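You operate a simulated robot arm through the tools that you are given. There is no shell and no other tool.

The job below is to be done with a simulated robot arm. You get a single attempt, and the scene is never put back.

## Task
Press the silver sleeve once, with the yellow dial at its printed size.
Fine: sleeve in the nest, nest slid in, one full stroke with fingers clear of the die, nest slid out again. Where these are worked on the way, their far stop is far enough and under half their travel is too little: press nest.

It is judged by the outcome, as a careful person would: the job done as asked, and still so three seconds after it is handed in. It fails if anything else is knocked over, pushed out of place, dropped, spilled or broken.

## Robot
A 6-joint arm with a two-finger parallel gripper, fixed in place. Base frame: the origin is on the floor under the middle of its stand, x ahead of it, y to its left, z up. Readings come in m, rad, newtons and seconds.
With the tool pointing down near the work surface it reaches from about 0.26 to 0.66 m from the base axis. Its first joint turns from -1.152 to 1.152 rad. Payload 2.9 kg.
The TCP is the grasp point between the finger pads, 0.03 m short of the fingertips. In the tool frame z runs along the fingers and y along their closing line. The gripper opens to 0.11 m. The fingers are 0.02 m wide and 0.01 m thick; the gripper's body (0.048 by 0.112 m) begins 0.055 m behind the TCP.
Orientation is that of the tool frame in the base frame, as a unit quaternion [w, x, y, z]. With the fingers straight down and closing along the base's y, the tool's x points along the base's -x, its y along +y and its z along -z.

## Interface
- The arm moves only by the tool play_rows. Its argument "series" is one flat list of numbers, 7 for each row, row after row: the turn, a rotation vector about the base's x, y, z in units of 5 degrees (1.0 is 5 degrees), then the shift along the base's x, y, z in units of 20 mm (1.0 is 20 mm), then the opening, from 0 (shut) to 1 (fully open). In form: [wx, wy, wz, dx, dy, dz, grip, wx, wy, wz, dx, dy, dz, grip, ...]. A call has 1 to 20 rows; each row shifts and turns the commanded pose from where the row before left it. A call with a number of a shift or a turn outside -1 to 1 is refused whole. Rows are played at 5 a second. More than 0.05 m and 0.15 rad between two rows, or a gripper value outside its range, and nothing of the call is played. A pose out of reach is approached as far as the arm can. The call stops where the force on the tool passes 40 N (or 10 N more than at its start, if that is more) or the arm is blocked; 0.2 s more then pass. The fingers move at their own pace (about 0.108 m/s each) and stop on an object; they squeeze with about 28 N. The grip force told is the motor's: it shows also when the fingers shut on nothing. Time passes only in rows, and 0.2 s behind the last, so rows that do not move let the fingers close. The reply holds the time, the measured pose of the TCP, the force on the tool along the base axes, the opening and the grip force, in the units named above and with some noise, with the torque about the TCP (base axes, N m) and any sound that the robot's microphone picked up.
- Cameras (640 x 400 px; columns grow to the right, rows downward): "scene" is fixed at [0.1019, 0.4584, 1.3889]; the picture's right is [-0.47, -0.88, 0.00], its down [-0.42, 0.22, -0.88] and it looks along [0.78, -0.41, -0.47] (base axes); focal length 251 px, centre (320, 200). "wrist" rides on the gripper at [0.072, 0.017, -0.103] in the tool frame; the picture's right is [-0.23, 0.97, 0.00], its down [-0.76, -0.18, -0.62] and it looks along [-0.61, -0.14, 0.78] (tool axes); focal length 222 px, centre (320, 200). There is no depth. A picture from a camera that has moved, and an enlarged one, comes with that camera's place and axes in the base frame and with its lens. The place of the scene camera against the robot may be out by one fixed shift of up to 0.012 m in any direction.
- grab_frame(camera): a new picture of that camera. The clock stands still meanwhile.
- close_up(camera, box): a new picture of the part [left, top, right, bottom] of that camera's present view, enlarged. The clock stands still meanwhile.
- finish_job(): hands the job in; it is judged then, once.

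Nothing tells you positions but the pictures and the camera data. Unless the task says otherwise, let go and move clear before handing in.

The tools are called after ">>>" as a command line: name --argument value ..., lists and objects as JSON in quotes. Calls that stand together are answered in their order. play_rows: Moves the arm, as the interface text tells. Its arguments: {"type":"object","properties":{"series":{"type":"array","items":{"type":"number"}}},"required":["series"]} The other tools are called the same way: grab_frame (camera) takes a picture; close_up (camera, box) takes an enlarged picture of a part of a camera's view; finish_job () hands the job in.

At the start:

```text
clock: 0.0
position: [0.3128, 0.2607, 1.2955]
tool_rot: [0.0, 0.0, 1.0, -0.001]
wrist_force: [0.4, 0.8, 0.0]
wrist_torque: [0.01, -0.01, 0.02]
width: 0.1103
gripper_force: 0.0
```

scene: 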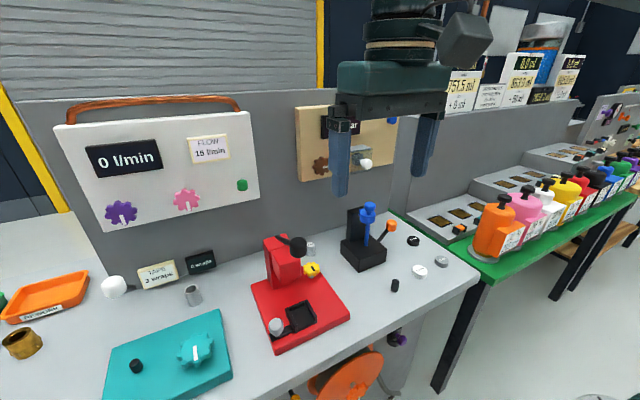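
wrist: 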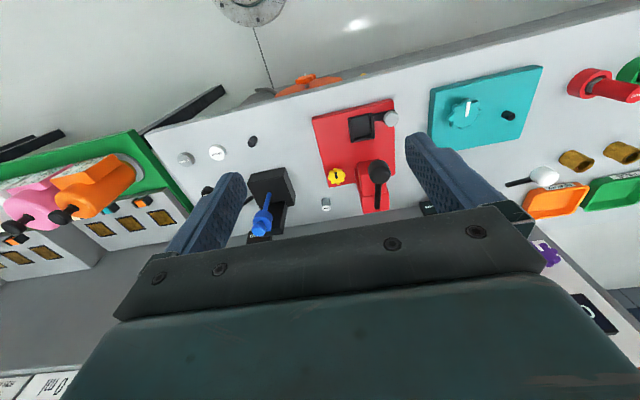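

I see a red arbor press with a black lever knob, a yellow dial, and a nest slide with a light knob; there are sleeves near it on the bench. I'll look closer at the details before moving.

>>> close_up --camera "scene" --box '[230, 220, 370, 360]'

>>> close_up --camera "wrist" --box '[290, 80, 430, 220]'

>>> close_up --camera "scene" --box '[80, 230, 240, 330]'

>>> close_up --camera "scene" --box '[330, 190, 490, 310]'

```text
2.86 times, centred on (300, 290) of scene
camera zoom: at [0.1019, 0.4584, 1.3889], right [-0.47, -0.88, 0.0], down [-0.42, 0.22, -0.88], along [0.78, -0.41, -0.47], focal length 716 px, centre (377, -57)
```

zoom: 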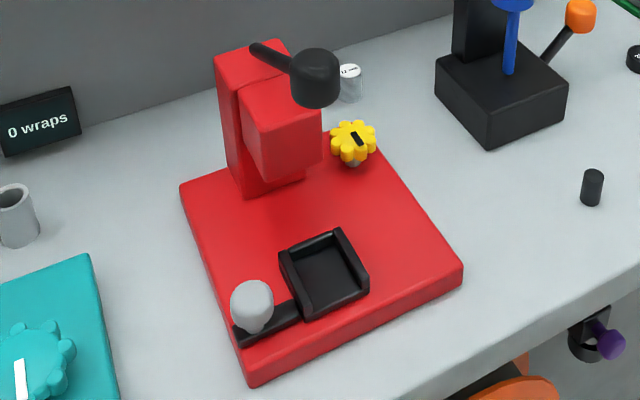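

```text
2.86 times, centred on (360, 150) of wrist
camera zoom: at [0.2392, 0.2766, 1.3989], right [0.23, 0.97, 0.0], down [0.76, -0.18, 0.62], along [0.61, -0.14, -0.78], focal length 635 px, centre (206, 343)
```

zoom: 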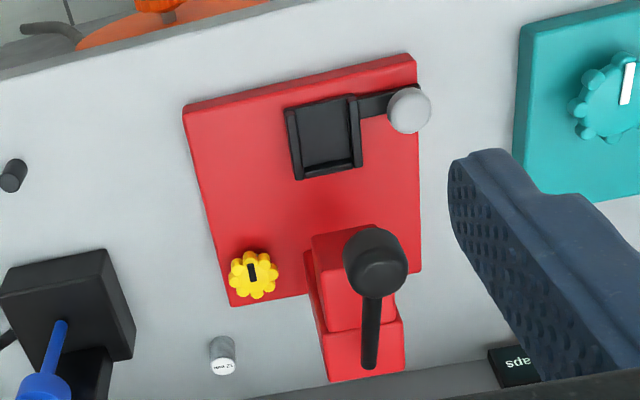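

```text
4.00 times, centred on (160, 280) of scene
camera zoom: at [0.1019, 0.4584, 1.3889], right [-0.47, -0.88, 0.0], down [-0.42, 0.22, -0.88], along [0.78, -0.41, -0.47], focal length 1003 px, centre (960, -120)
```

zoom: 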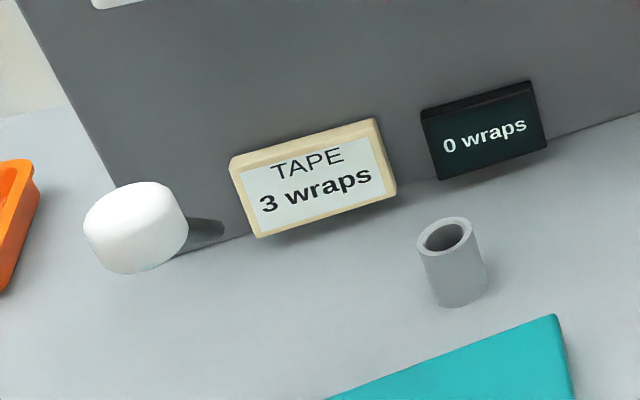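

```text
3.33 times, centred on (410, 250) of scene
camera zoom: at [0.1019, 0.4584, 1.3889], right [-0.47, -0.88, 0.0], down [-0.42, 0.22, -0.88], along [0.78, -0.41, -0.47], focal length 836 px, centre (20, 33)
```

zoom: 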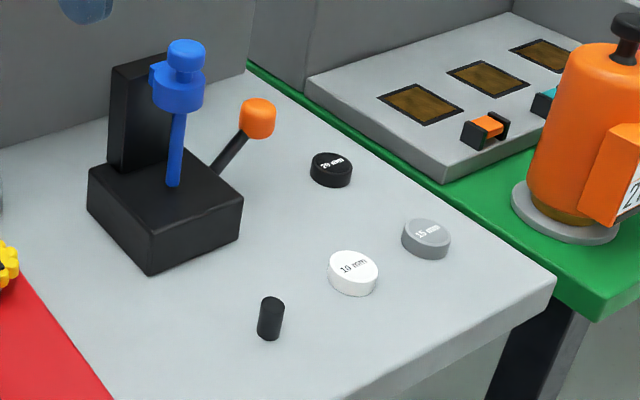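

There is a small silver cylinder with printing on top by the press and a grey tube near the teal plate. I need to read the print and the dial, so I zoom in more.

>>> close_up --camera "wrist" --box '[316, 185, 348, 215]'

>>> close_up --camera "scene" --box '[295, 235, 330, 285]'

>>> close_up --camera "wrist" --box '[320, 160, 360, 195]'

>>> close_up --camera "scene" --box '[295, 90, 405, 190]'

>>> close_up --camera "scene" --box '[380, 270, 410, 300]'

>>> close_up --camera "scene" --box '[175, 275, 215, 315]'

```text
13.33 times, centred on (332, 200) of wrist
camera zoom: at [0.2392, 0.2766, 1.3989], right [0.23, 0.97, 0.0], down [0.76, -0.18, 0.62], along [0.61, -0.14, -0.78], focal length 2962 px, centre (160, 200)
```

zoom: 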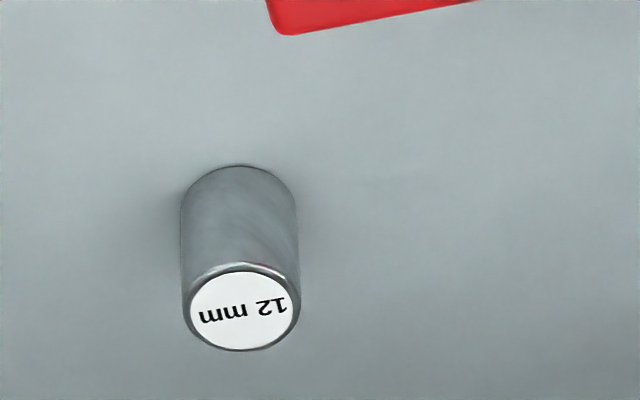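

```text
8.00 times, centred on (312, 260) of scene
camera zoom: at [0.1019, 0.4584, 1.3889], right [-0.47, -0.88, 0.0], down [-0.42, 0.22, -0.88], along [0.78, -0.41, -0.47], focal length 2006 px, centre (380, -280)
```

zoom: 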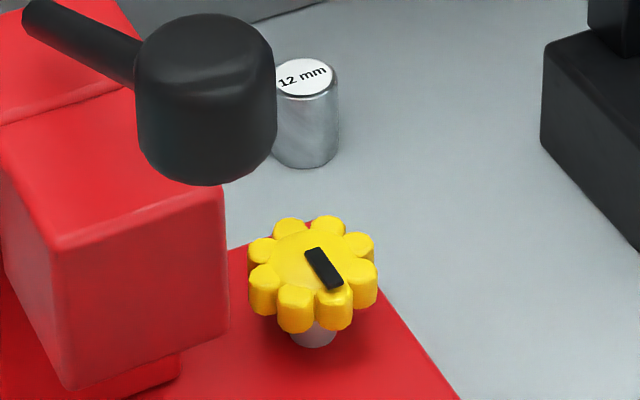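

```text
11.43 times, centred on (340, 178) of wrist
camera zoom: at [0.2392, 0.2766, 1.3989], right [0.23, 0.97, 0.0], down [0.76, -0.18, 0.62], along [0.61, -0.14, -0.78], focal length 2538 px, centre (91, 457)
```

zoom: 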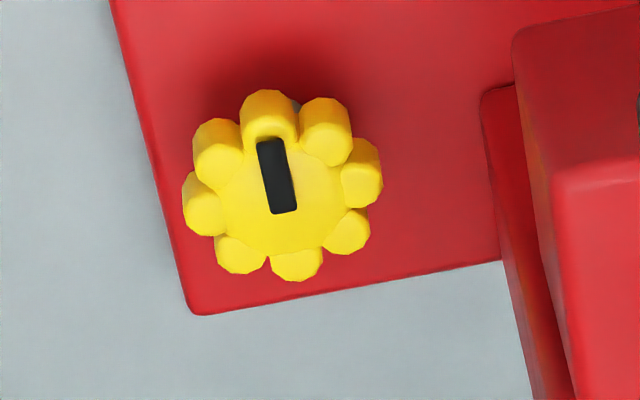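

```text
4.00 times, centred on (350, 140) of scene
camera zoom: at [0.1019, 0.4584, 1.3889], right [-0.47, -0.88, 0.0], down [-0.42, 0.22, -0.88], along [0.78, -0.41, -0.47], focal length 1003 px, centre (200, 440)
```

zoom: 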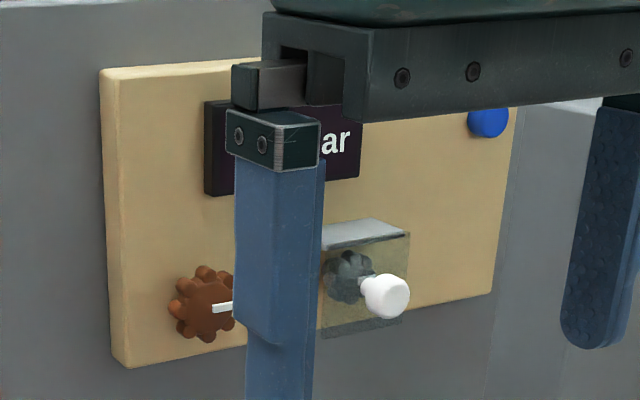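

```text
13.33 times, centred on (395, 285) of scene
camera zoom: at [0.1019, 0.4584, 1.3889], right [-0.47, -0.88, 0.0], down [-0.42, 0.22, -0.88], along [0.78, -0.41, -0.47], focal length 3343 px, centre (-680, -933)
```

zoom: 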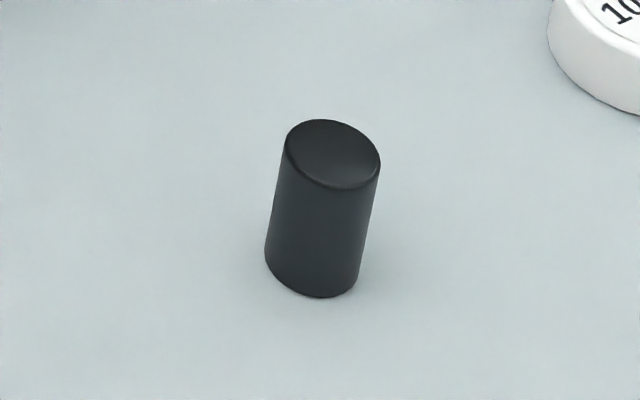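

```text
10.00 times, centred on (195, 295) of scene
camera zoom: at [0.1019, 0.4584, 1.3889], right [-0.47, -0.88, 0.0], down [-0.42, 0.22, -0.88], along [0.78, -0.41, -0.47], focal length 2507 px, centre (1570, -750)
```

zoom: 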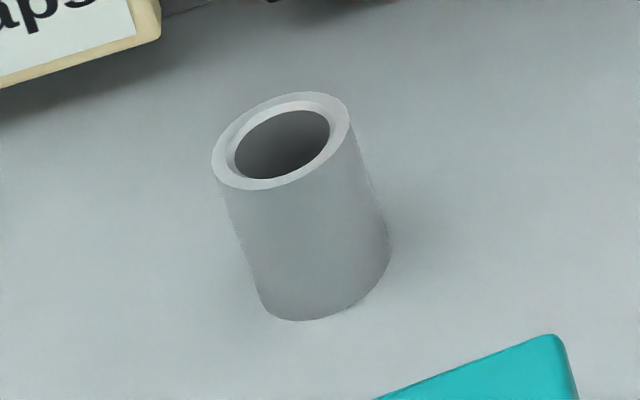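

The silver sleeve (top at about [0.66, 0.20, 0.90]) is printed 12 mm; the yellow dial is at about [0.544, 0.248, 0.93] and I don't see its scale or readout yet. I'll move the arm aside at height to uncover the view behind it.

>>> play_rows --series '[0, 0, 0, 0, -1, 0, 1, 0, 0, 0, 0, -1, 0, 1, 0, 0, 0, 0, -1, 0, 1, 0, 0, 0, 0, -1, 0, 1, 0, 0, 0, 0, -1, 0, 1, 0, 0, 0, 0, -1, 0, 1, 0, 0, 0, 0, -1, 0, 1, 0, 0, 0, 0, -1, 0, 1, 0, 0, 0, 0, -1, 0, 1, 0, 0, 0, 0, -1, 0, 1, 0, 0, 0, 0, -1, 0, 1, 0, 0, 0, 0, -1, 0, 1]'

>>> grab_frame --camera "scene"

>>> grab_frame --camera "wrist"

```text
clock: 2.6
position: [0.3122, 0.0209, 1.2925]
tool_rot: [0.001, 0.0, 1.0, 0.0]
wrist_force: [0.1, -0.3, -0.3]
wrist_torque: [-0.01, 0.03, 0.0]
width: 0.1101
gripper_force: 0.0
```

```text
taken
```

scene: 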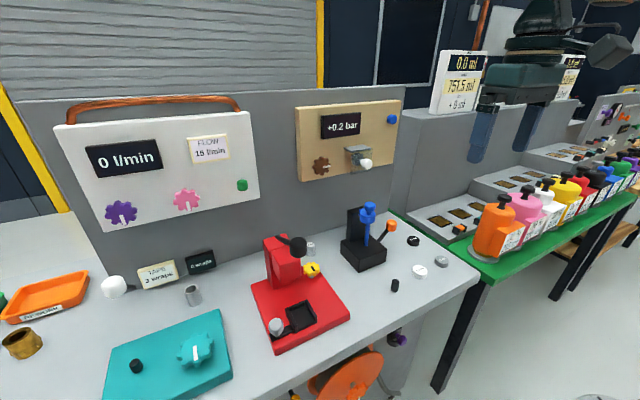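

```text
taken
camera wrist: at [0.2389, 0.0374, 1.3974], right [0.23, 0.97, 0.0], down [0.76, -0.18, 0.62], along [0.61, -0.14, -0.78], focal length 222 px, centre (320, 200)
```

wrist: 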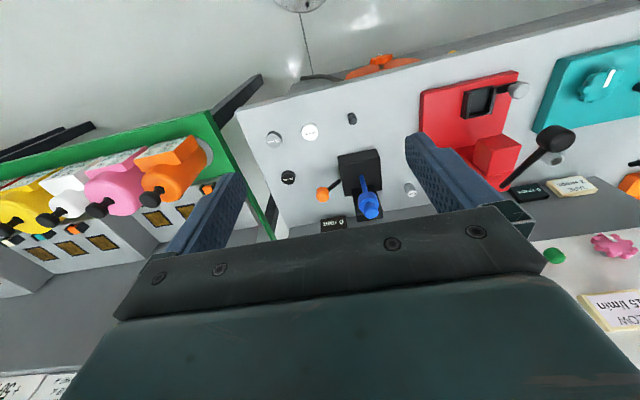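

The arm is clear now. I see another small display near the blue-lever device and I need to look for the yellow dial's scale, so I zoom at several places.

>>> close_up --camera "wrist" --box '[300, 200, 370, 245]'

>>> close_up --camera "wrist" --box '[400, 60, 540, 200]'

>>> close_up --camera "scene" --box '[240, 225, 360, 300]'

>>> close_up --camera "scene" --box '[290, 90, 410, 190]'

>>> close_up --camera "scene" --box '[390, 30, 640, 160]'

```text
8.89 times, centred on (335, 222) of wrist
camera zoom: at [0.2389, 0.0374, 1.3974], right [0.23, 0.97, 0.0], down [0.76, -0.18, 0.62], along [0.61, -0.14, -0.78], focal length 1974 px, centre (187, 0)
```

zoom: 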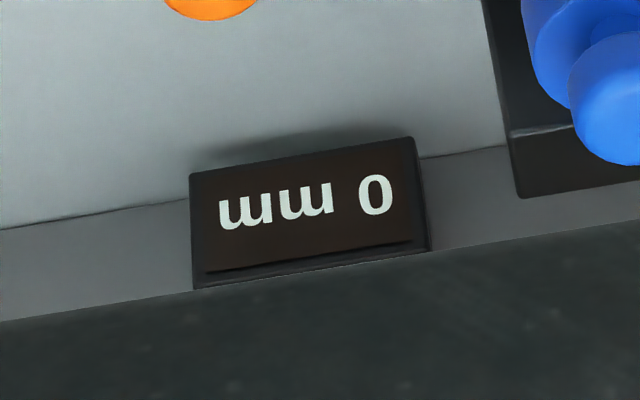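

```text
2.86 times, centred on (470, 130) of wrist
camera zoom: at [0.2389, 0.0374, 1.3974], right [0.23, 0.97, 0.0], down [0.76, -0.18, 0.62], along [0.61, -0.14, -0.78], focal length 635 px, centre (-109, 400)
```

zoom: 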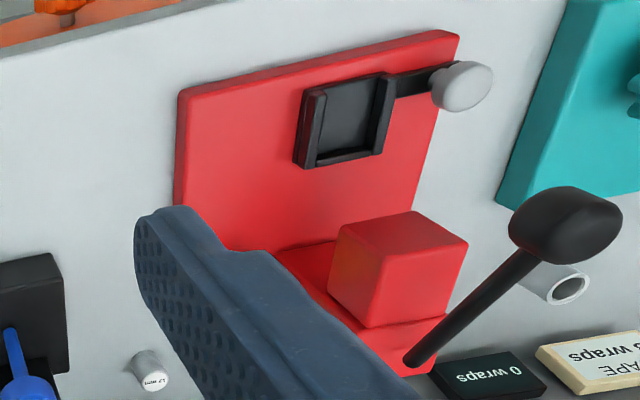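

```text
5.33 times, centred on (300, 262) of scene
camera zoom: at [0.1019, 0.4584, 1.3889], right [-0.47, -0.88, 0.0], down [-0.42, 0.22, -0.88], along [0.78, -0.41, -0.47], focal length 1337 px, centre (427, -133)
```

zoom: 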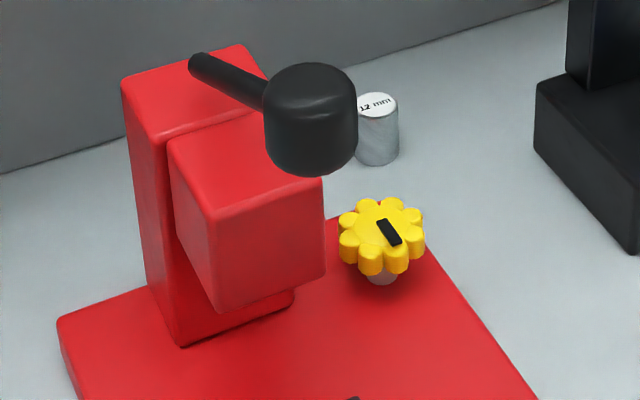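

```text
4.00 times, centred on (350, 140) of scene
camera zoom: at [0.1019, 0.4584, 1.3889], right [-0.47, -0.88, 0.0], down [-0.42, 0.22, -0.88], along [0.78, -0.41, -0.47], focal length 1003 px, centre (200, 440)
```

zoom: 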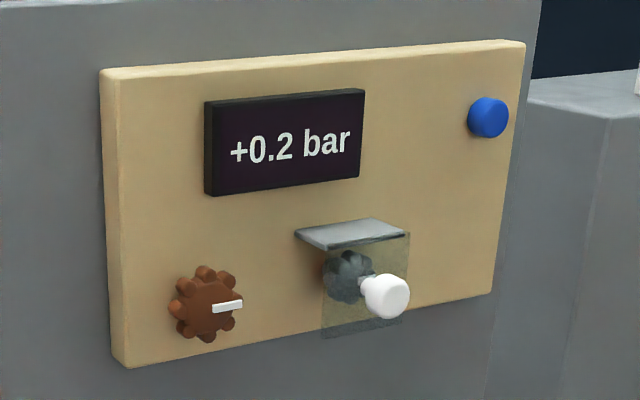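

```text
2.56 times, centred on (515, 95) of scene
camera zoom: at [0.1019, 0.4584, 1.3889], right [-0.47, -0.88, 0.0], down [-0.42, 0.22, -0.88], along [0.78, -0.41, -0.47], focal length 642 px, centre (-179, 469)
```

zoom: 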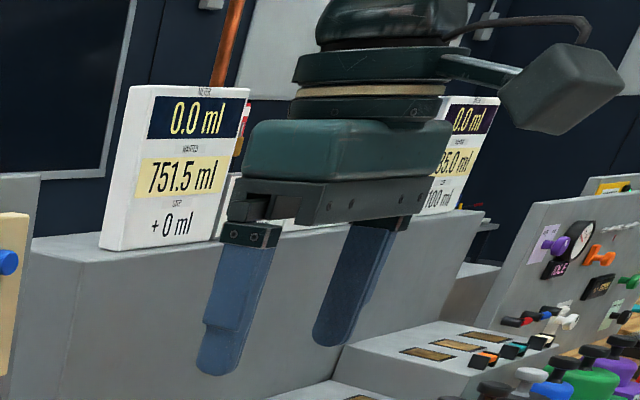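

There's a "0 mm" readout on the bench near the blue/black device; it may belong to the yellow dial. I'll zoom on it and on the marked discs to understand which device it belongs to.

>>> close_up --camera "wrist" --box '[260, 110, 340, 190]'

>>> close_up --camera "scene" --box '[400, 225, 460, 285]'

>>> close_up --camera "wrist" --box '[310, 110, 430, 240]'

>>> close_up --camera "scene" --box '[330, 190, 410, 280]'

```text
5.00 times, centred on (300, 150) of wrist
camera zoom: at [0.2389, 0.0374, 1.3974], right [0.23, 0.97, 0.0], down [0.76, -0.18, 0.62], along [0.61, -0.14, -0.78], focal length 1111 px, centre (420, 450)
```

zoom: 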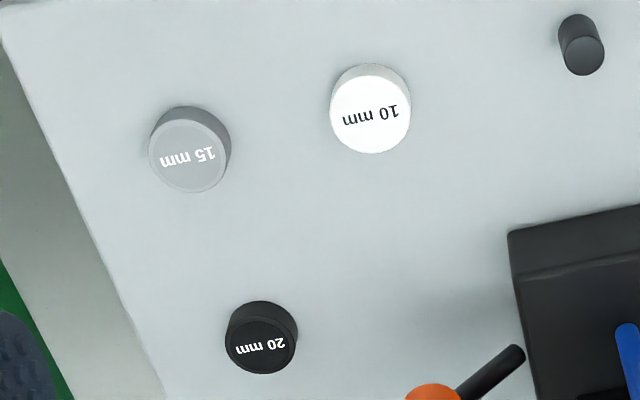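

```text
6.67 times, centred on (430, 255) of scene
camera zoom: at [0.1019, 0.4584, 1.3889], right [-0.47, -0.88, 0.0], down [-0.42, 0.22, -0.88], along [0.78, -0.41, -0.47], focal length 1671 px, centre (-413, -167)
```

zoom: 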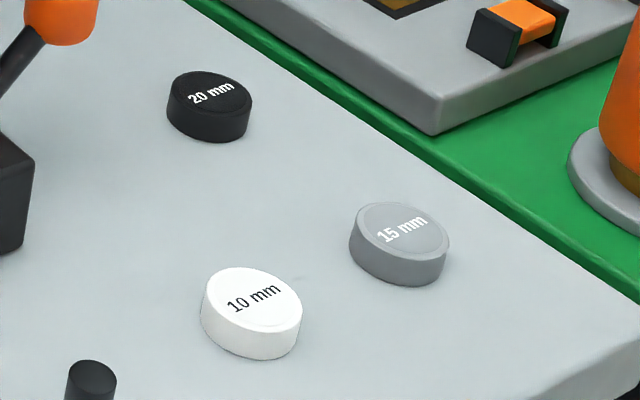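

```text
3.08 times, centred on (370, 175) of wrist
camera zoom: at [0.2389, 0.0374, 1.3974], right [0.23, 0.97, 0.0], down [0.76, -0.18, 0.62], along [0.61, -0.14, -0.78], focal length 684 px, centre (166, 277)
```

zoom: 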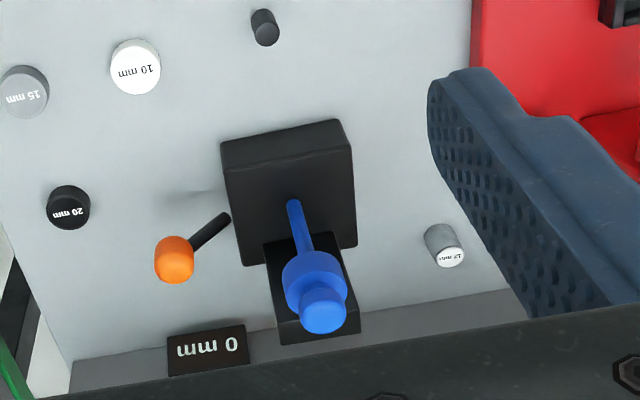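

```text
4.44 times, centred on (370, 235) of scene
camera zoom: at [0.1019, 0.4584, 1.3889], right [-0.47, -0.88, 0.0], down [-0.42, 0.22, -0.88], along [0.78, -0.41, -0.47], focal length 1114 px, centre (98, 44)
```

zoom: 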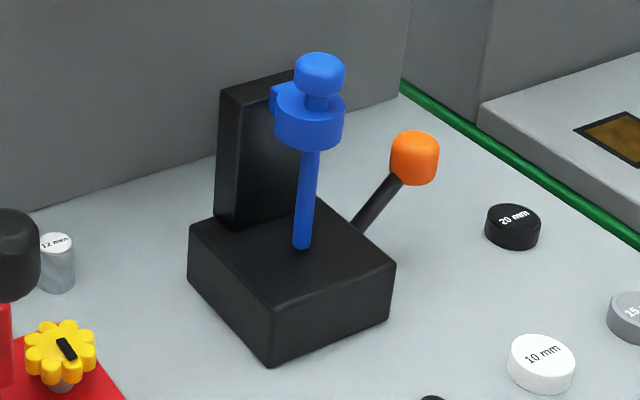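

Discs belong to the blue height gauge, so its "0 mm" readout is likely not the dial's. The lever knob sits around [0.436, 0.325, 1.10], right above the nest [0.447, 0.324, 0.90]; I'll move the wrist camera closer to the press for a better look at dial and head.

>>> play_rows --series '[0, 0, 0, 0, 1, 0, 1, 0, 0, 0, 0, 1, 0, 1, 0, 0, 0, 0, 1, 0, 1, 0, 0, 0, 0, 1, 0, 1, 0, 0, 0, 0, 1, 0, 1, 0, 0, 0, 0, 1, 0, 1, 0, 0, 0, 0, 1, 0, 1, 0, 0, 0, 0, 1, 0, 1, 0, 0, 0, 0, 1, 0, 1, 0, 0, 0, 0, 1, -0.5, 1, 0, 0, 0, 0, 1, -1, 1, 0, 0, 0, 0, 1, -1, 1, 0, 0, 0, 0, 1, -1, 1, 0, 0, 0, 0, 0.5, -1, 1]'

>>> grab_frame --camera "wrist"

```text
clock: 5.6
position: [0.3132, 0.2927, 1.2057]
tool_rot: [0.001, -0.001, 1.0, 0.0]
wrist_force: [0.2, 0.1, 0.3]
wrist_torque: [-0.01, 0.0, 0.03]
width: 0.1101
gripper_force: 0.1
```

```text
taken
camera wrist: at [0.2406, 0.3082, 1.3098], right [0.23, 0.97, 0.0], down [0.76, -0.18, 0.62], along [0.61, -0.14, -0.78], focal length 222 px, centre (320, 200)
```

wrist: 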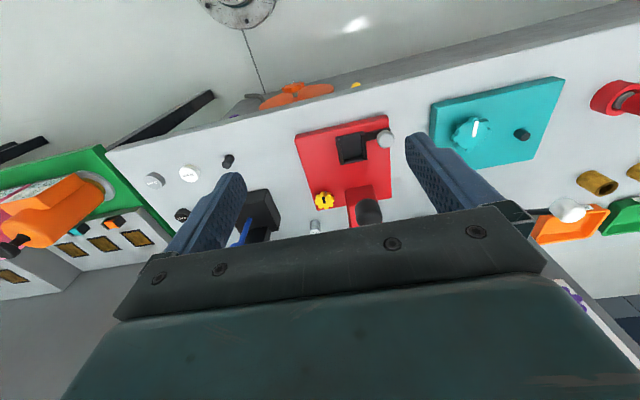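

>>> close_up --camera "wrist" --box '[285, 105, 405, 235]'

>>> close_up --camera "wrist" --box '[300, 180, 350, 220]'

>>> close_up --camera "wrist" --box '[540, 150, 640, 230]'

>>> close_up --camera "scene" --box '[290, 180, 430, 300]'

```text
3.08 times, centred on (345, 170) of wrist
camera zoom: at [0.2406, 0.3082, 1.3098], right [0.23, 0.97, 0.0], down [0.76, -0.18, 0.62], along [0.61, -0.14, -0.78], focal length 684 px, centre (243, 292)
```

zoom: 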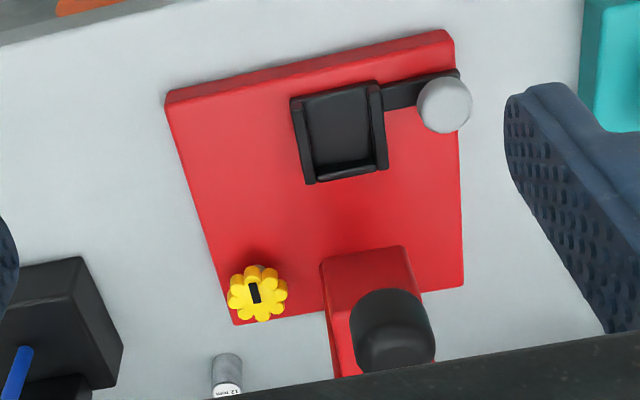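

```text
10.00 times, centred on (325, 200) of wrist
camera zoom: at [0.2406, 0.3082, 1.3098], right [0.23, 0.97, 0.0], down [0.76, -0.18, 0.62], along [0.61, -0.14, -0.78], focal length 2221 px, centre (270, 200)
```

zoom: 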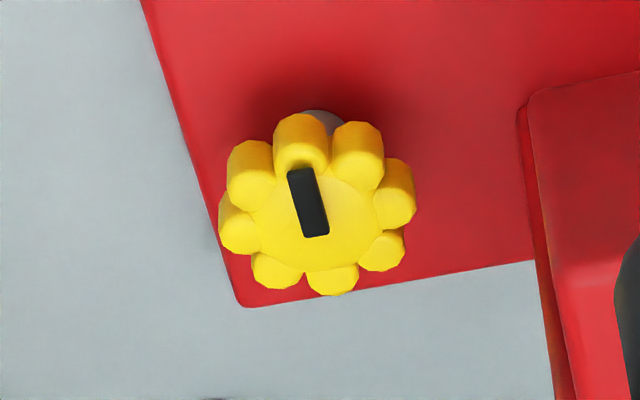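

```text
5.00 times, centred on (590, 190) of wrist
camera zoom: at [0.2406, 0.3082, 1.3098], right [0.23, 0.97, 0.0], down [0.76, -0.18, 0.62], along [0.61, -0.14, -0.78], focal length 1111 px, centre (-1030, 250)
```

zoom: 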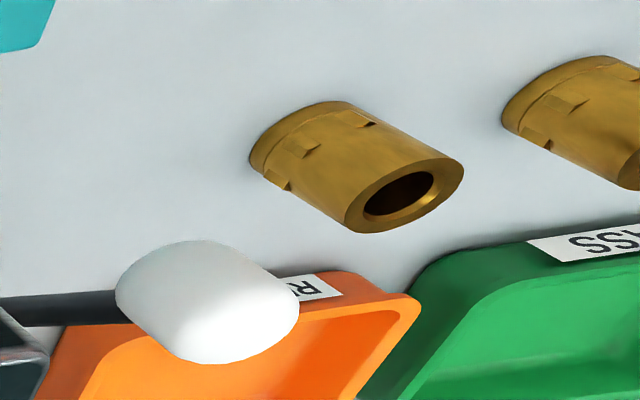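

```text
3.33 times, centred on (360, 240) of scene
camera zoom: at [0.1019, 0.4584, 1.3889], right [-0.47, -0.88, 0.0], down [-0.42, 0.22, -0.88], along [0.78, -0.41, -0.47], focal length 836 px, centre (187, 67)
```

zoom: 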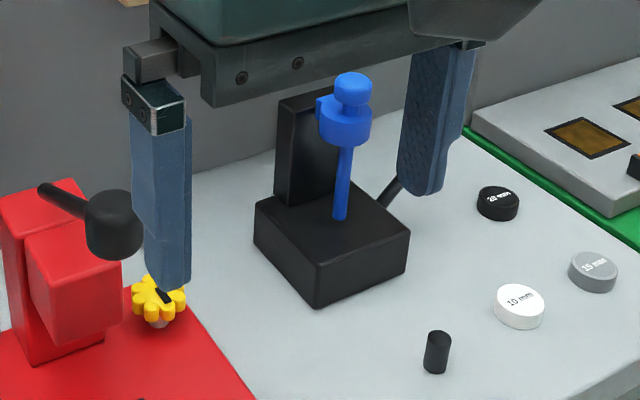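

No scale is printed by the dial; I suspect a small readout hidden behind the press column near the wall at about y 0.25. I'll move the wrist camera to see that area.

>>> play_rows --series '[0, 0, 0, 0, -1, 1, 1, 0, 0, 0, 0, -1, 1, 1, 0, 0, 0, 0, -1, 1, 1, 0, 0, 0, 0, -1, 1, 1, 0, 0, 0, 0, -1, 0.35, 1, 0, 0, 0, 0, -1, 0, 1, 0, 0, 0, 0, -1, 0, 1, 0, 0, 0, 0, -1, 0, 1]'

>>> grab_frame --camera "wrist"

>>> close_up --camera "wrist" --box '[330, 90, 470, 240]'

```text
clock: 7.4
position: [0.3126, 0.1298, 1.2918]
tool_rot: [0.001, -0.001, 1.0, 0.0]
wrist_force: [0.3, -1.3, -0.5]
wrist_torque: [0.03, 0.03, -0.01]
width: 0.1099
gripper_force: 0.0
```

```text
taken
camera wrist: at [0.24, 0.1465, 1.3958], right [0.23, 0.97, 0.0], down [0.76, -0.18, 0.62], along [0.61, -0.14, -0.78], focal length 222 px, centre (320, 200)
```

wrist: 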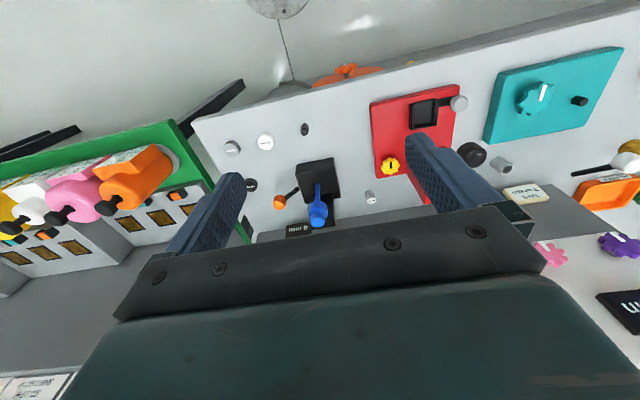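

```text
2.67 times, centred on (400, 165) of wrist
camera zoom: at [0.24, 0.1465, 1.3958], right [0.23, 0.97, 0.0], down [0.76, -0.18, 0.62], along [0.61, -0.14, -0.78], focal length 592 px, centre (107, 293)
```

zoom: 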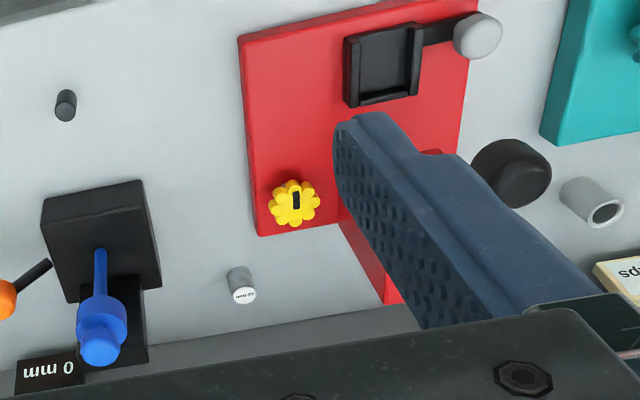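

The finger still hides that spot. I'll shift a little and tilt the tool to look more forward.

>>> play_rows --series '[0, -1, 0, 0, 1, 0, 1, 0, -1, 0, 0, 1, 0, 1, 0, -1, 0, 0, 1, 0, 1, 0, -1, 0, 0, 0.5, 0, 1]'

>>> grab_frame --camera "wrist"

>>> close_up --camera "wrist" --box '[260, 80, 420, 220]'

```text
clock: 8.4
position: [0.3197, 0.1953, 1.3247]
tool_rot: [0.144, 0.0, 0.99, -0.004]
wrist_force: [-0.4, 0.2, 0.3]
wrist_torque: [0.0, 0.02, 0.01]
width: 0.1099
gripper_force: 0.0
out of reach, approached as far as the arm can: row 1, 2, 3, 4
```

```text
taken
camera wrist: at [0.2207, 0.2119, 1.4037], right [0.22, 0.97, 0.06], down [0.55, -0.17, 0.82], along [0.81, -0.15, -0.57], focal length 222 px, centre (320, 200)
```

wrist: 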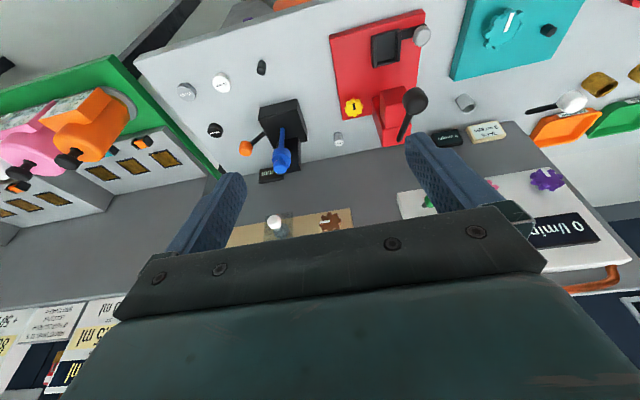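

```text
2.86 times, centred on (340, 150) of wrist
camera zoom: at [0.2207, 0.2119, 1.4037], right [0.22, 0.97, 0.06], down [0.55, -0.17, 0.82], along [0.81, -0.15, -0.57], focal length 635 px, centre (263, 343)
```

zoom: 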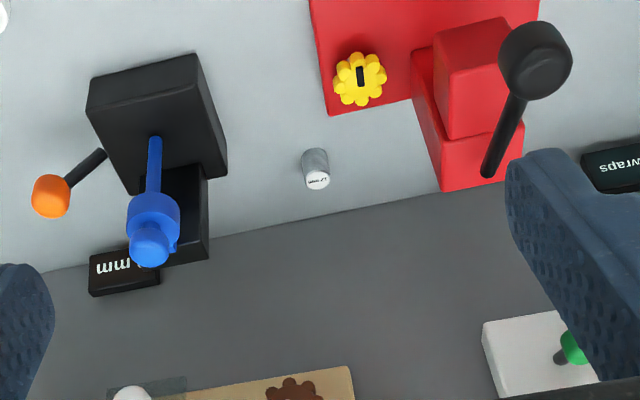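

No readout behind the press either. I'll inspect the teal panel for comparison (whether dials here carry scales) and zoom as far as possible on the yellow dial.

>>> close_up --camera "scene" --box '[100, 305, 240, 400]'

>>> close_up --camera "wrist" --box '[335, 85, 375, 125]'

>>> close_up --camera "scene" --box '[300, 255, 325, 285]'

>>> close_up --camera "scene" --box '[250, 270, 360, 400]'

>>> close_up --camera "wrist" --box '[450, 0, 590, 90]'

```text
4.21 times, centred on (170, 352) of scene
camera zoom: at [0.1019, 0.4584, 1.3889], right [-0.47, -0.88, 0.0], down [-0.42, 0.22, -0.88], along [0.78, -0.41, -0.47], focal length 1056 px, centre (952, -442)
```

zoom: 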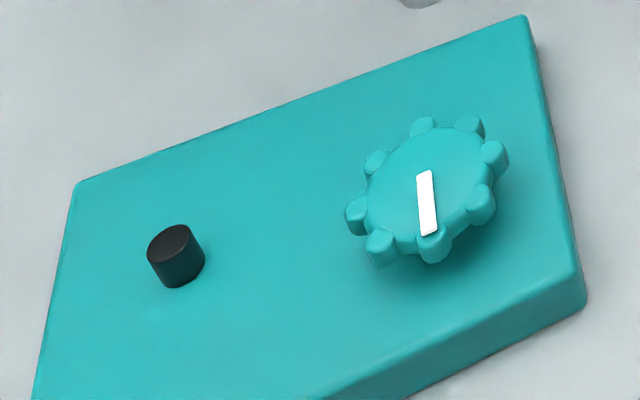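

```text
10.00 times, centred on (355, 105) of wrist
camera zoom: at [0.2207, 0.2119, 1.4037], right [0.22, 0.97, 0.06], down [0.55, -0.17, 0.82], along [0.81, -0.15, -0.57], focal length 2221 px, centre (-30, 1150)
```

zoom: 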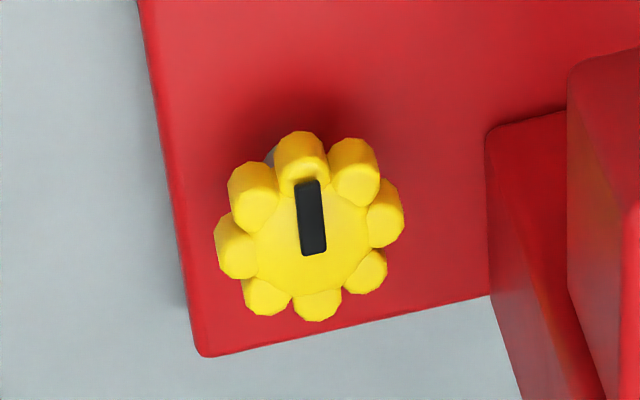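

```text
13.33 times, centred on (312, 270) of scene
camera zoom: at [0.1019, 0.4584, 1.3889], right [-0.47, -0.88, 0.0], down [-0.42, 0.22, -0.88], along [0.78, -0.41, -0.47], focal length 3343 px, centre (420, -733)
```

zoom: 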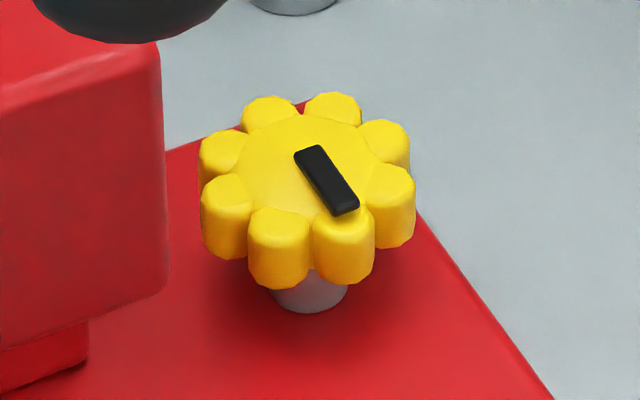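

```text
3.08 times, centred on (305, 335) of scene
camera zoom: at [0.1019, 0.4584, 1.3889], right [-0.47, -0.88, 0.0], down [-0.42, 0.22, -0.88], along [0.78, -0.41, -0.47], focal length 771 px, centre (366, -215)
```

zoom: 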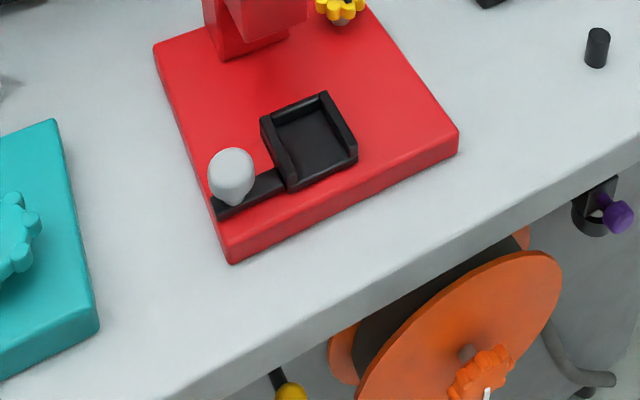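

```text
4.44 times, centred on (520, 45) of wrist
camera zoom: at [0.2207, 0.2119, 1.4037], right [0.22, 0.97, 0.06], down [0.55, -0.17, 0.82], along [0.81, -0.15, -0.57], focal length 987 px, centre (-569, 889)
```

zoom: 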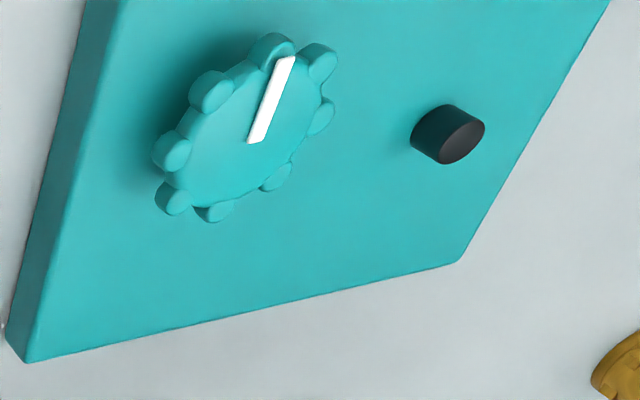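

There's no scale anywhere on the press, so the dial value must show on a readout such as the "0 mm" one; I'll test by turning the dial. First I return the tool to vertical and turn it so the fingers close along x (clear of the press column).

>>> play_rows --series '[0, 1, 0, 0, 0, 0, 1, 0, 1, 0, 0, 0, 0, 1, 0, 1, 0, 0, 0, 0, 1, 0, 1, 0, 0, 0, 0, 1, 0, 0, 1, 1, 0, 0, 0.6, 0, 0, 1, 1, 0, 0, 0.6, 0, 0, 1, 1, 0, 0, 0.6, 0, 0, 1, 1, 0, 0, 0.6, 0, 0, 1, 1, 0, 0, 0.6, 0, 0, 1, 1, 0, 0, 0.6]'

```text
clock: 10.3
position: [0.4093, 0.197, 1.322]
tool_rot: [-0.021, -0.181, 0.983, -0.006]
wrist_force: [5.1, 2.4, -10.0]
wrist_torque: [-0.12, 0.02, -0.09]
width: 0.0659
gripper_force: 0.1
out of reach, approached as far as the arm can: row 9
stopped in row 9: the force on the tool passed its limit at 71 N (the readings are from after the stop); the commanded pose is now the measured one
```

The arm stopped with high force at [0.41, 0.197, 1.32], possibly an unreachable pose up high or contact. I'll look before doing anything else.

>>> grab_frame --camera "scene"

>>> grab_frame --camera "wrist"

```text
taken
```

scene: 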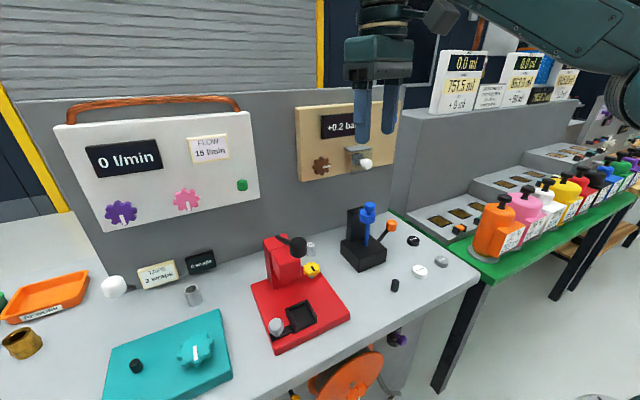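

```text
taken
camera wrist: at [0.339, 0.188, 1.4297], right [-0.14, 0.99, -0.01], down [0.8, 0.12, 0.59], along [0.59, 0.07, -0.81], focal length 222 px, centre (320, 200)
```

wrist: 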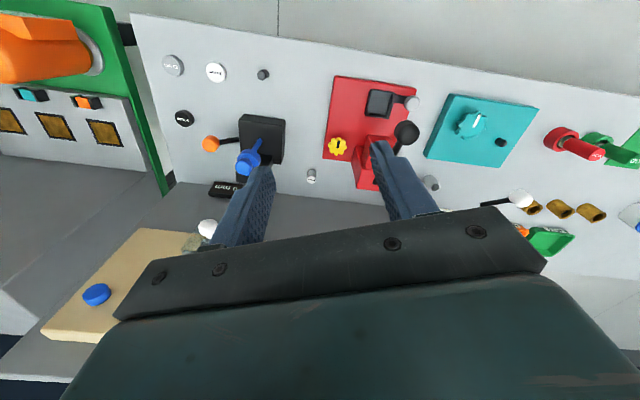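

Nothing was touched: it was a reach-limit jerk high up, and all objects stand as before. I'll move down away from the limit in the open spot over the bench (x 0.41, y 0.19), then continue the yaw.

>>> play_rows --series '[0, 0, 0, 0, 0, 0, 0.6, 0, 0, 0, 0, 0, -0.5, 0.6, 0, 0, 0, 0, 0, -1, 0.6, 0, 0, 0, 0, 0, -1, 0.6, 0, 0, 0, 0, 0, -1, 0.6, 0, 0, 0, 0, -0.5, -1, 0.6, 0, 0, 0, 0, -0.5, -1, 0.6]'

```text
clock: 11.9
position: [0.4077, 0.1763, 1.2123]
tool_rot: [-0.023, -0.181, 0.983, -0.005]
wrist_force: [-0.3, -0.9, -0.2]
wrist_torque: [0.02, -0.02, -0.01]
width: 0.0661
gripper_force: 0.1
```

Forces are normal again. I'll complete the 90° yaw here with a small tilt correction.

>>> play_rows --series '[0.2, -0.5, 0, 0, 0, 0, 0.6, 0, 0, 0.987, 0, 0, 0, 0.6, 0, 0, 0.987, 0, 0, 0, 0.6, 0, 0, 0.987, 0, 0, 0, 0.6, 0, 0, 0.987, 0, 0, 0, 0.6, 0, 0, 0.987, 0, 0, 0, 0.6, 0, 0, 0.987, 0, 0, 0, 0.6, 0, 0, 0.987, 0, 0, 0, 0.6, 0, 0, 0.987, 0, 0, 0, 0.6, 0, 0, 0.987, 0, 0, 0, 0.6, 0, 0, 0.987, 0, 0, 0, 0.6, 0, 0, 0.987, 0, 0, 0, 0.6, 0, 0, 0.987, 0, 0, 0, 0.6, 0, 0, 0.987, 0, 0, 0, 0.6, 0, 0, 0.987, 0, 0, 0, 0.6]'

>>> grab_frame --camera "wrist"

```text
clock: 15.1
position: [0.4088, 0.1766, 1.2112]
tool_rot: [0.001, -0.707, 0.707, -0.001]
wrist_force: [0.5, 0.6, 0.2]
wrist_torque: [0.02, 0.03, -0.01]
width: 0.0661
gripper_force: 0.1
```

```text
taken
camera wrist: at [0.3912, 0.1036, 1.3158], right [-0.97, 0.23, 0.0], down [0.17, 0.76, 0.62], along [0.14, 0.61, -0.78], focal length 222 px, centre (320, 200)
```

wrist: 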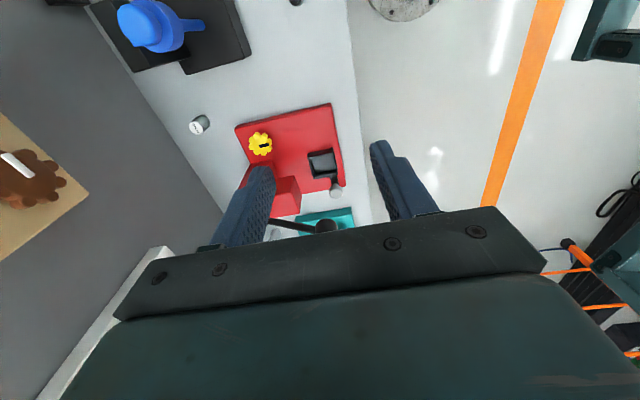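

Now the yaw is 90° and I can see the press from the -y side. I'll zoom for a precise fix on the dial, sleeve and the press.

>>> close_up --camera "wrist" --box '[235, 125, 285, 165]'

>>> close_up --camera "wrist" --box '[180, 95, 370, 235]'

>>> close_up --camera "wrist" --box '[180, 105, 220, 145]'

```text
10.00 times, centred on (260, 145) of wrist
camera zoom: at [0.3912, 0.1036, 1.3158], right [-0.97, 0.23, 0.0], down [0.17, 0.76, 0.62], along [0.14, 0.61, -0.78], focal length 2221 px, centre (920, 750)
```

zoom: 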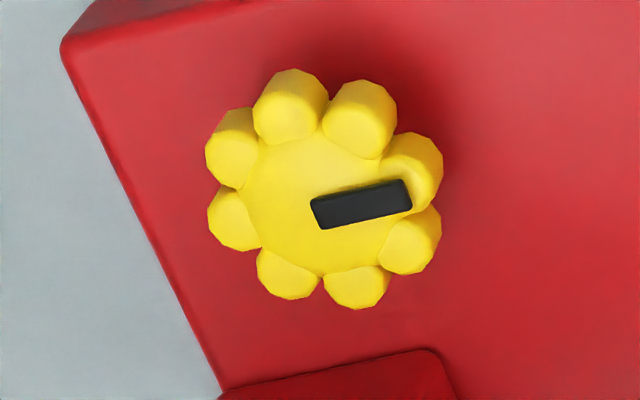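

```text
2.86 times, centred on (275, 165) of wrist
camera zoom: at [0.3912, 0.1036, 1.3158], right [-0.97, 0.23, 0.0], down [0.17, 0.76, 0.62], along [0.14, 0.61, -0.78], focal length 635 px, centre (449, 300)
```

zoom: 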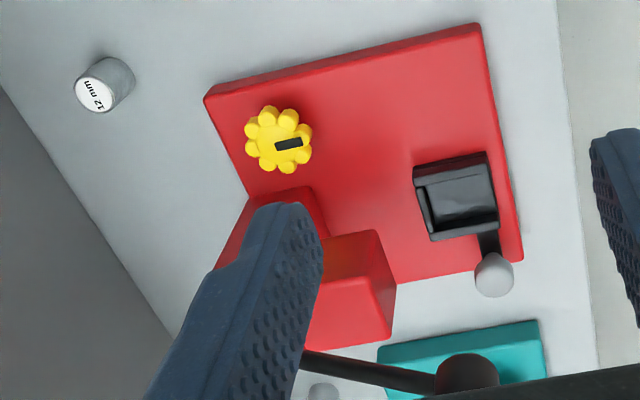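

```text
10.00 times, centred on (200, 125) of wrist
camera zoom: at [0.3912, 0.1036, 1.3158], right [-0.97, 0.23, 0.0], down [0.17, 0.76, 0.62], along [0.14, 0.61, -0.78], focal length 2221 px, centre (1520, 950)
```

zoom: 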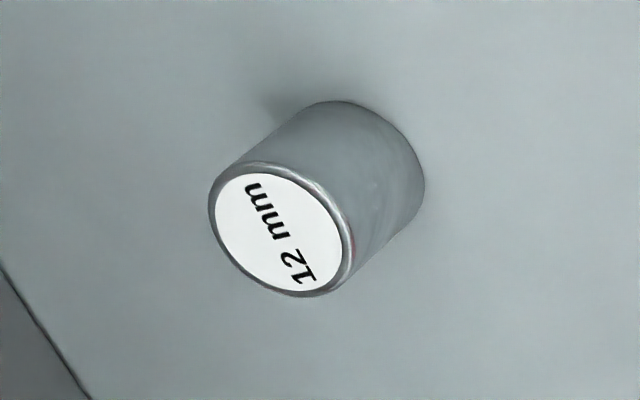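

Triangulating with the wrist camera (the scene camera is a bit off): dial ≈ [0.537, 0.2495, top 0.938], plate top ≈ 0.909, sleeve ≈ [0.647, 0.200, top 0.917], bench ≈ 0.88. I'll move above the dial and check alignment.

>>> play_rows --series '[0, 0, 0, 0.916, 0.52, 0, 0.6, 0, 0, 0, 0.916, 0.52, 0, 0.6, 0, 0, 0, 0.916, 0.52, 0, 0.6, 0, 0, 0, 0.916, 0.52, 0, 0.6, 0, 0, 0, 0.916, 0.52, 0, 0.6, 0, 0, 0, 0.916, 0.52, 0, 0.6, 0, 0, 0, 0.916, 0.52, 0, 0.6, 0, 0, 0, 0, 0, -1, 0.6, 0, 0, 0, 0, 0, -1, 0.6, 0, 0, 0, 0, 0, -1, 0.6, 0, 0, 0, 0, 0, -1, 0.6, 0, 0, 0, 0, 0, -1, 0.6, 0, 0, 0, 0, 0, -1, 0.6]'

>>> grab_frame --camera "wrist"

>>> close_up --camera "scene" --box '[220, 100, 420, 300]'

```text
clock: 17.9
position: [0.5313, 0.2469, 1.0875]
tool_rot: [0.002, -0.707, 0.708, -0.002]
wrist_force: [-0.2, 0.1, -0.3]
wrist_torque: [-0.03, -0.02, -0.02]
width: 0.066
gripper_force: 0.0
out of reach, approached as far as the arm can: row 7
```

```text
taken
camera wrist: at [0.5143, 0.1733, 1.1922], right [-0.97, 0.23, 0.0], down [0.18, 0.76, 0.62], along [0.15, 0.61, -0.78], focal length 222 px, centre (320, 200)
```

wrist: 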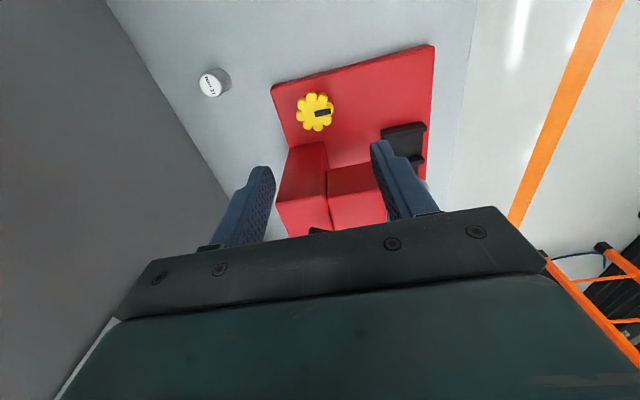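

```text
2.00 times, centred on (320, 200) of scene
camera zoom: at [0.1019, 0.4584, 1.3889], right [-0.47, -0.88, 0.0], down [-0.42, 0.22, -0.88], along [0.78, -0.41, -0.47], focal length 501 px, centre (320, 200)
```

zoom: 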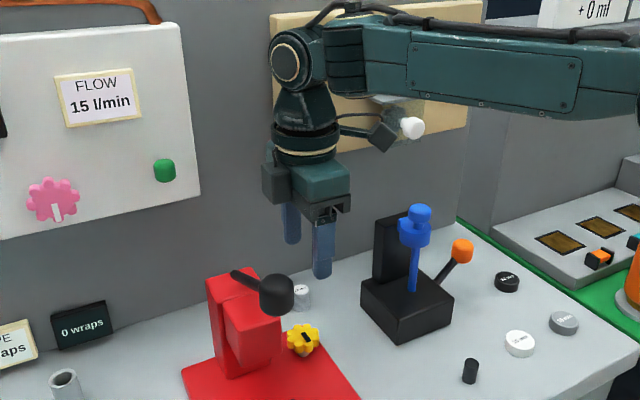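

The view is clear; I refine the dial location from this closer camera pose.

>>> close_up --camera "wrist" --box '[285, 85, 345, 140]'

>>> close_up --camera "wrist" --box '[260, 40, 440, 240]'

```text
7.27 times, centred on (315, 112) of wrist
camera zoom: at [0.5143, 0.1733, 1.1922], right [-0.97, 0.23, 0.0], down [0.18, 0.76, 0.62], along [0.15, 0.61, -0.78], focal length 1615 px, centre (356, 836)
```

zoom: 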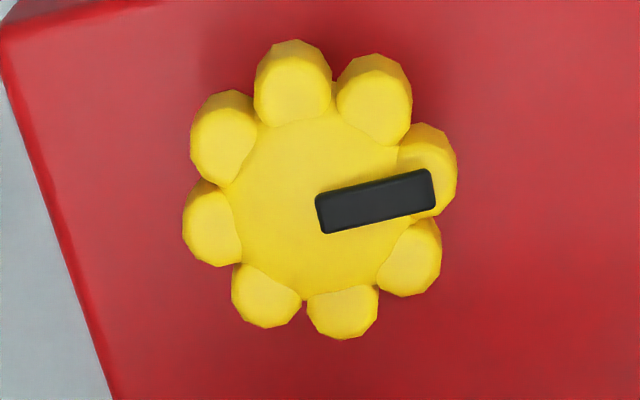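

```text
2.00 times, centred on (350, 140) of wrist
camera zoom: at [0.5143, 0.1733, 1.1922], right [-0.97, 0.23, 0.0], down [0.18, 0.76, 0.62], along [0.15, 0.61, -0.78], focal length 444 px, centre (260, 320)
```

zoom: 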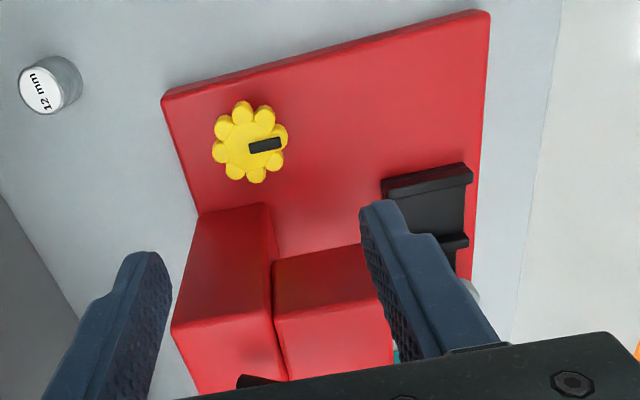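

Dial centre confirmed at ≈ [0.538, 0.250], top ≈ 0.935. I'll correct by a few mm and descend in two steps.

>>> play_rows --series '[0, 0, 0, 0.335, 0.15, 0, 0.6, 0, 0, 0, 0, 0, -1, 0.6, 0, 0, 0, 0, 0, -1, 0.6, 0, 0, 0, 0, 0, -1, 0.6, 0, 0, 0, 0, 0, -1, 0.6]'

>>> grab_frame --camera "wrist"

>>> close_up --camera "scene" --box '[240, 150, 380, 300]'

```text
clock: 19.1
position: [0.5378, 0.2502, 1.0083]
tool_rot: [0.002, -0.706, 0.708, -0.001]
wrist_force: [-0.5, 0.0, 0.3]
wrist_torque: [-0.01, -0.02, 0.01]
width: 0.0659
gripper_force: 0.1
```

```text
taken
camera wrist: at [0.5199, 0.1764, 1.1123], right [-0.97, 0.23, 0.0], down [0.18, 0.76, 0.62], along [0.15, 0.61, -0.78], focal length 222 px, centre (320, 200)
```

wrist: 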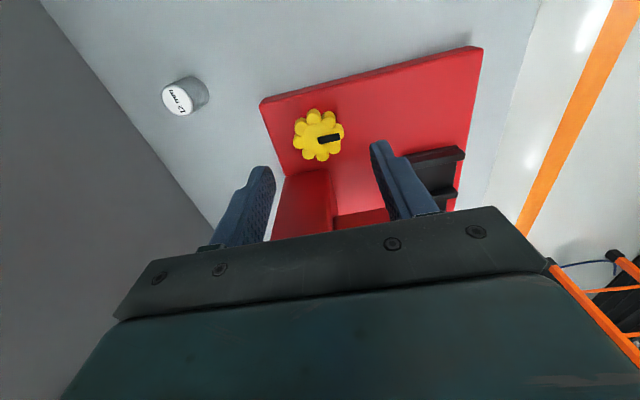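

```text
2.67 times, centred on (310, 225) of scene
camera zoom: at [0.1019, 0.4584, 1.3889], right [-0.47, -0.88, 0.0], down [-0.42, 0.22, -0.88], along [0.78, -0.41, -0.47], focal length 669 px, centre (347, 133)
```

zoom: 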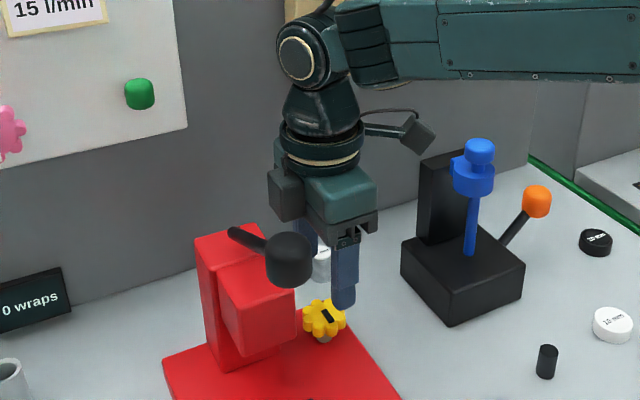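

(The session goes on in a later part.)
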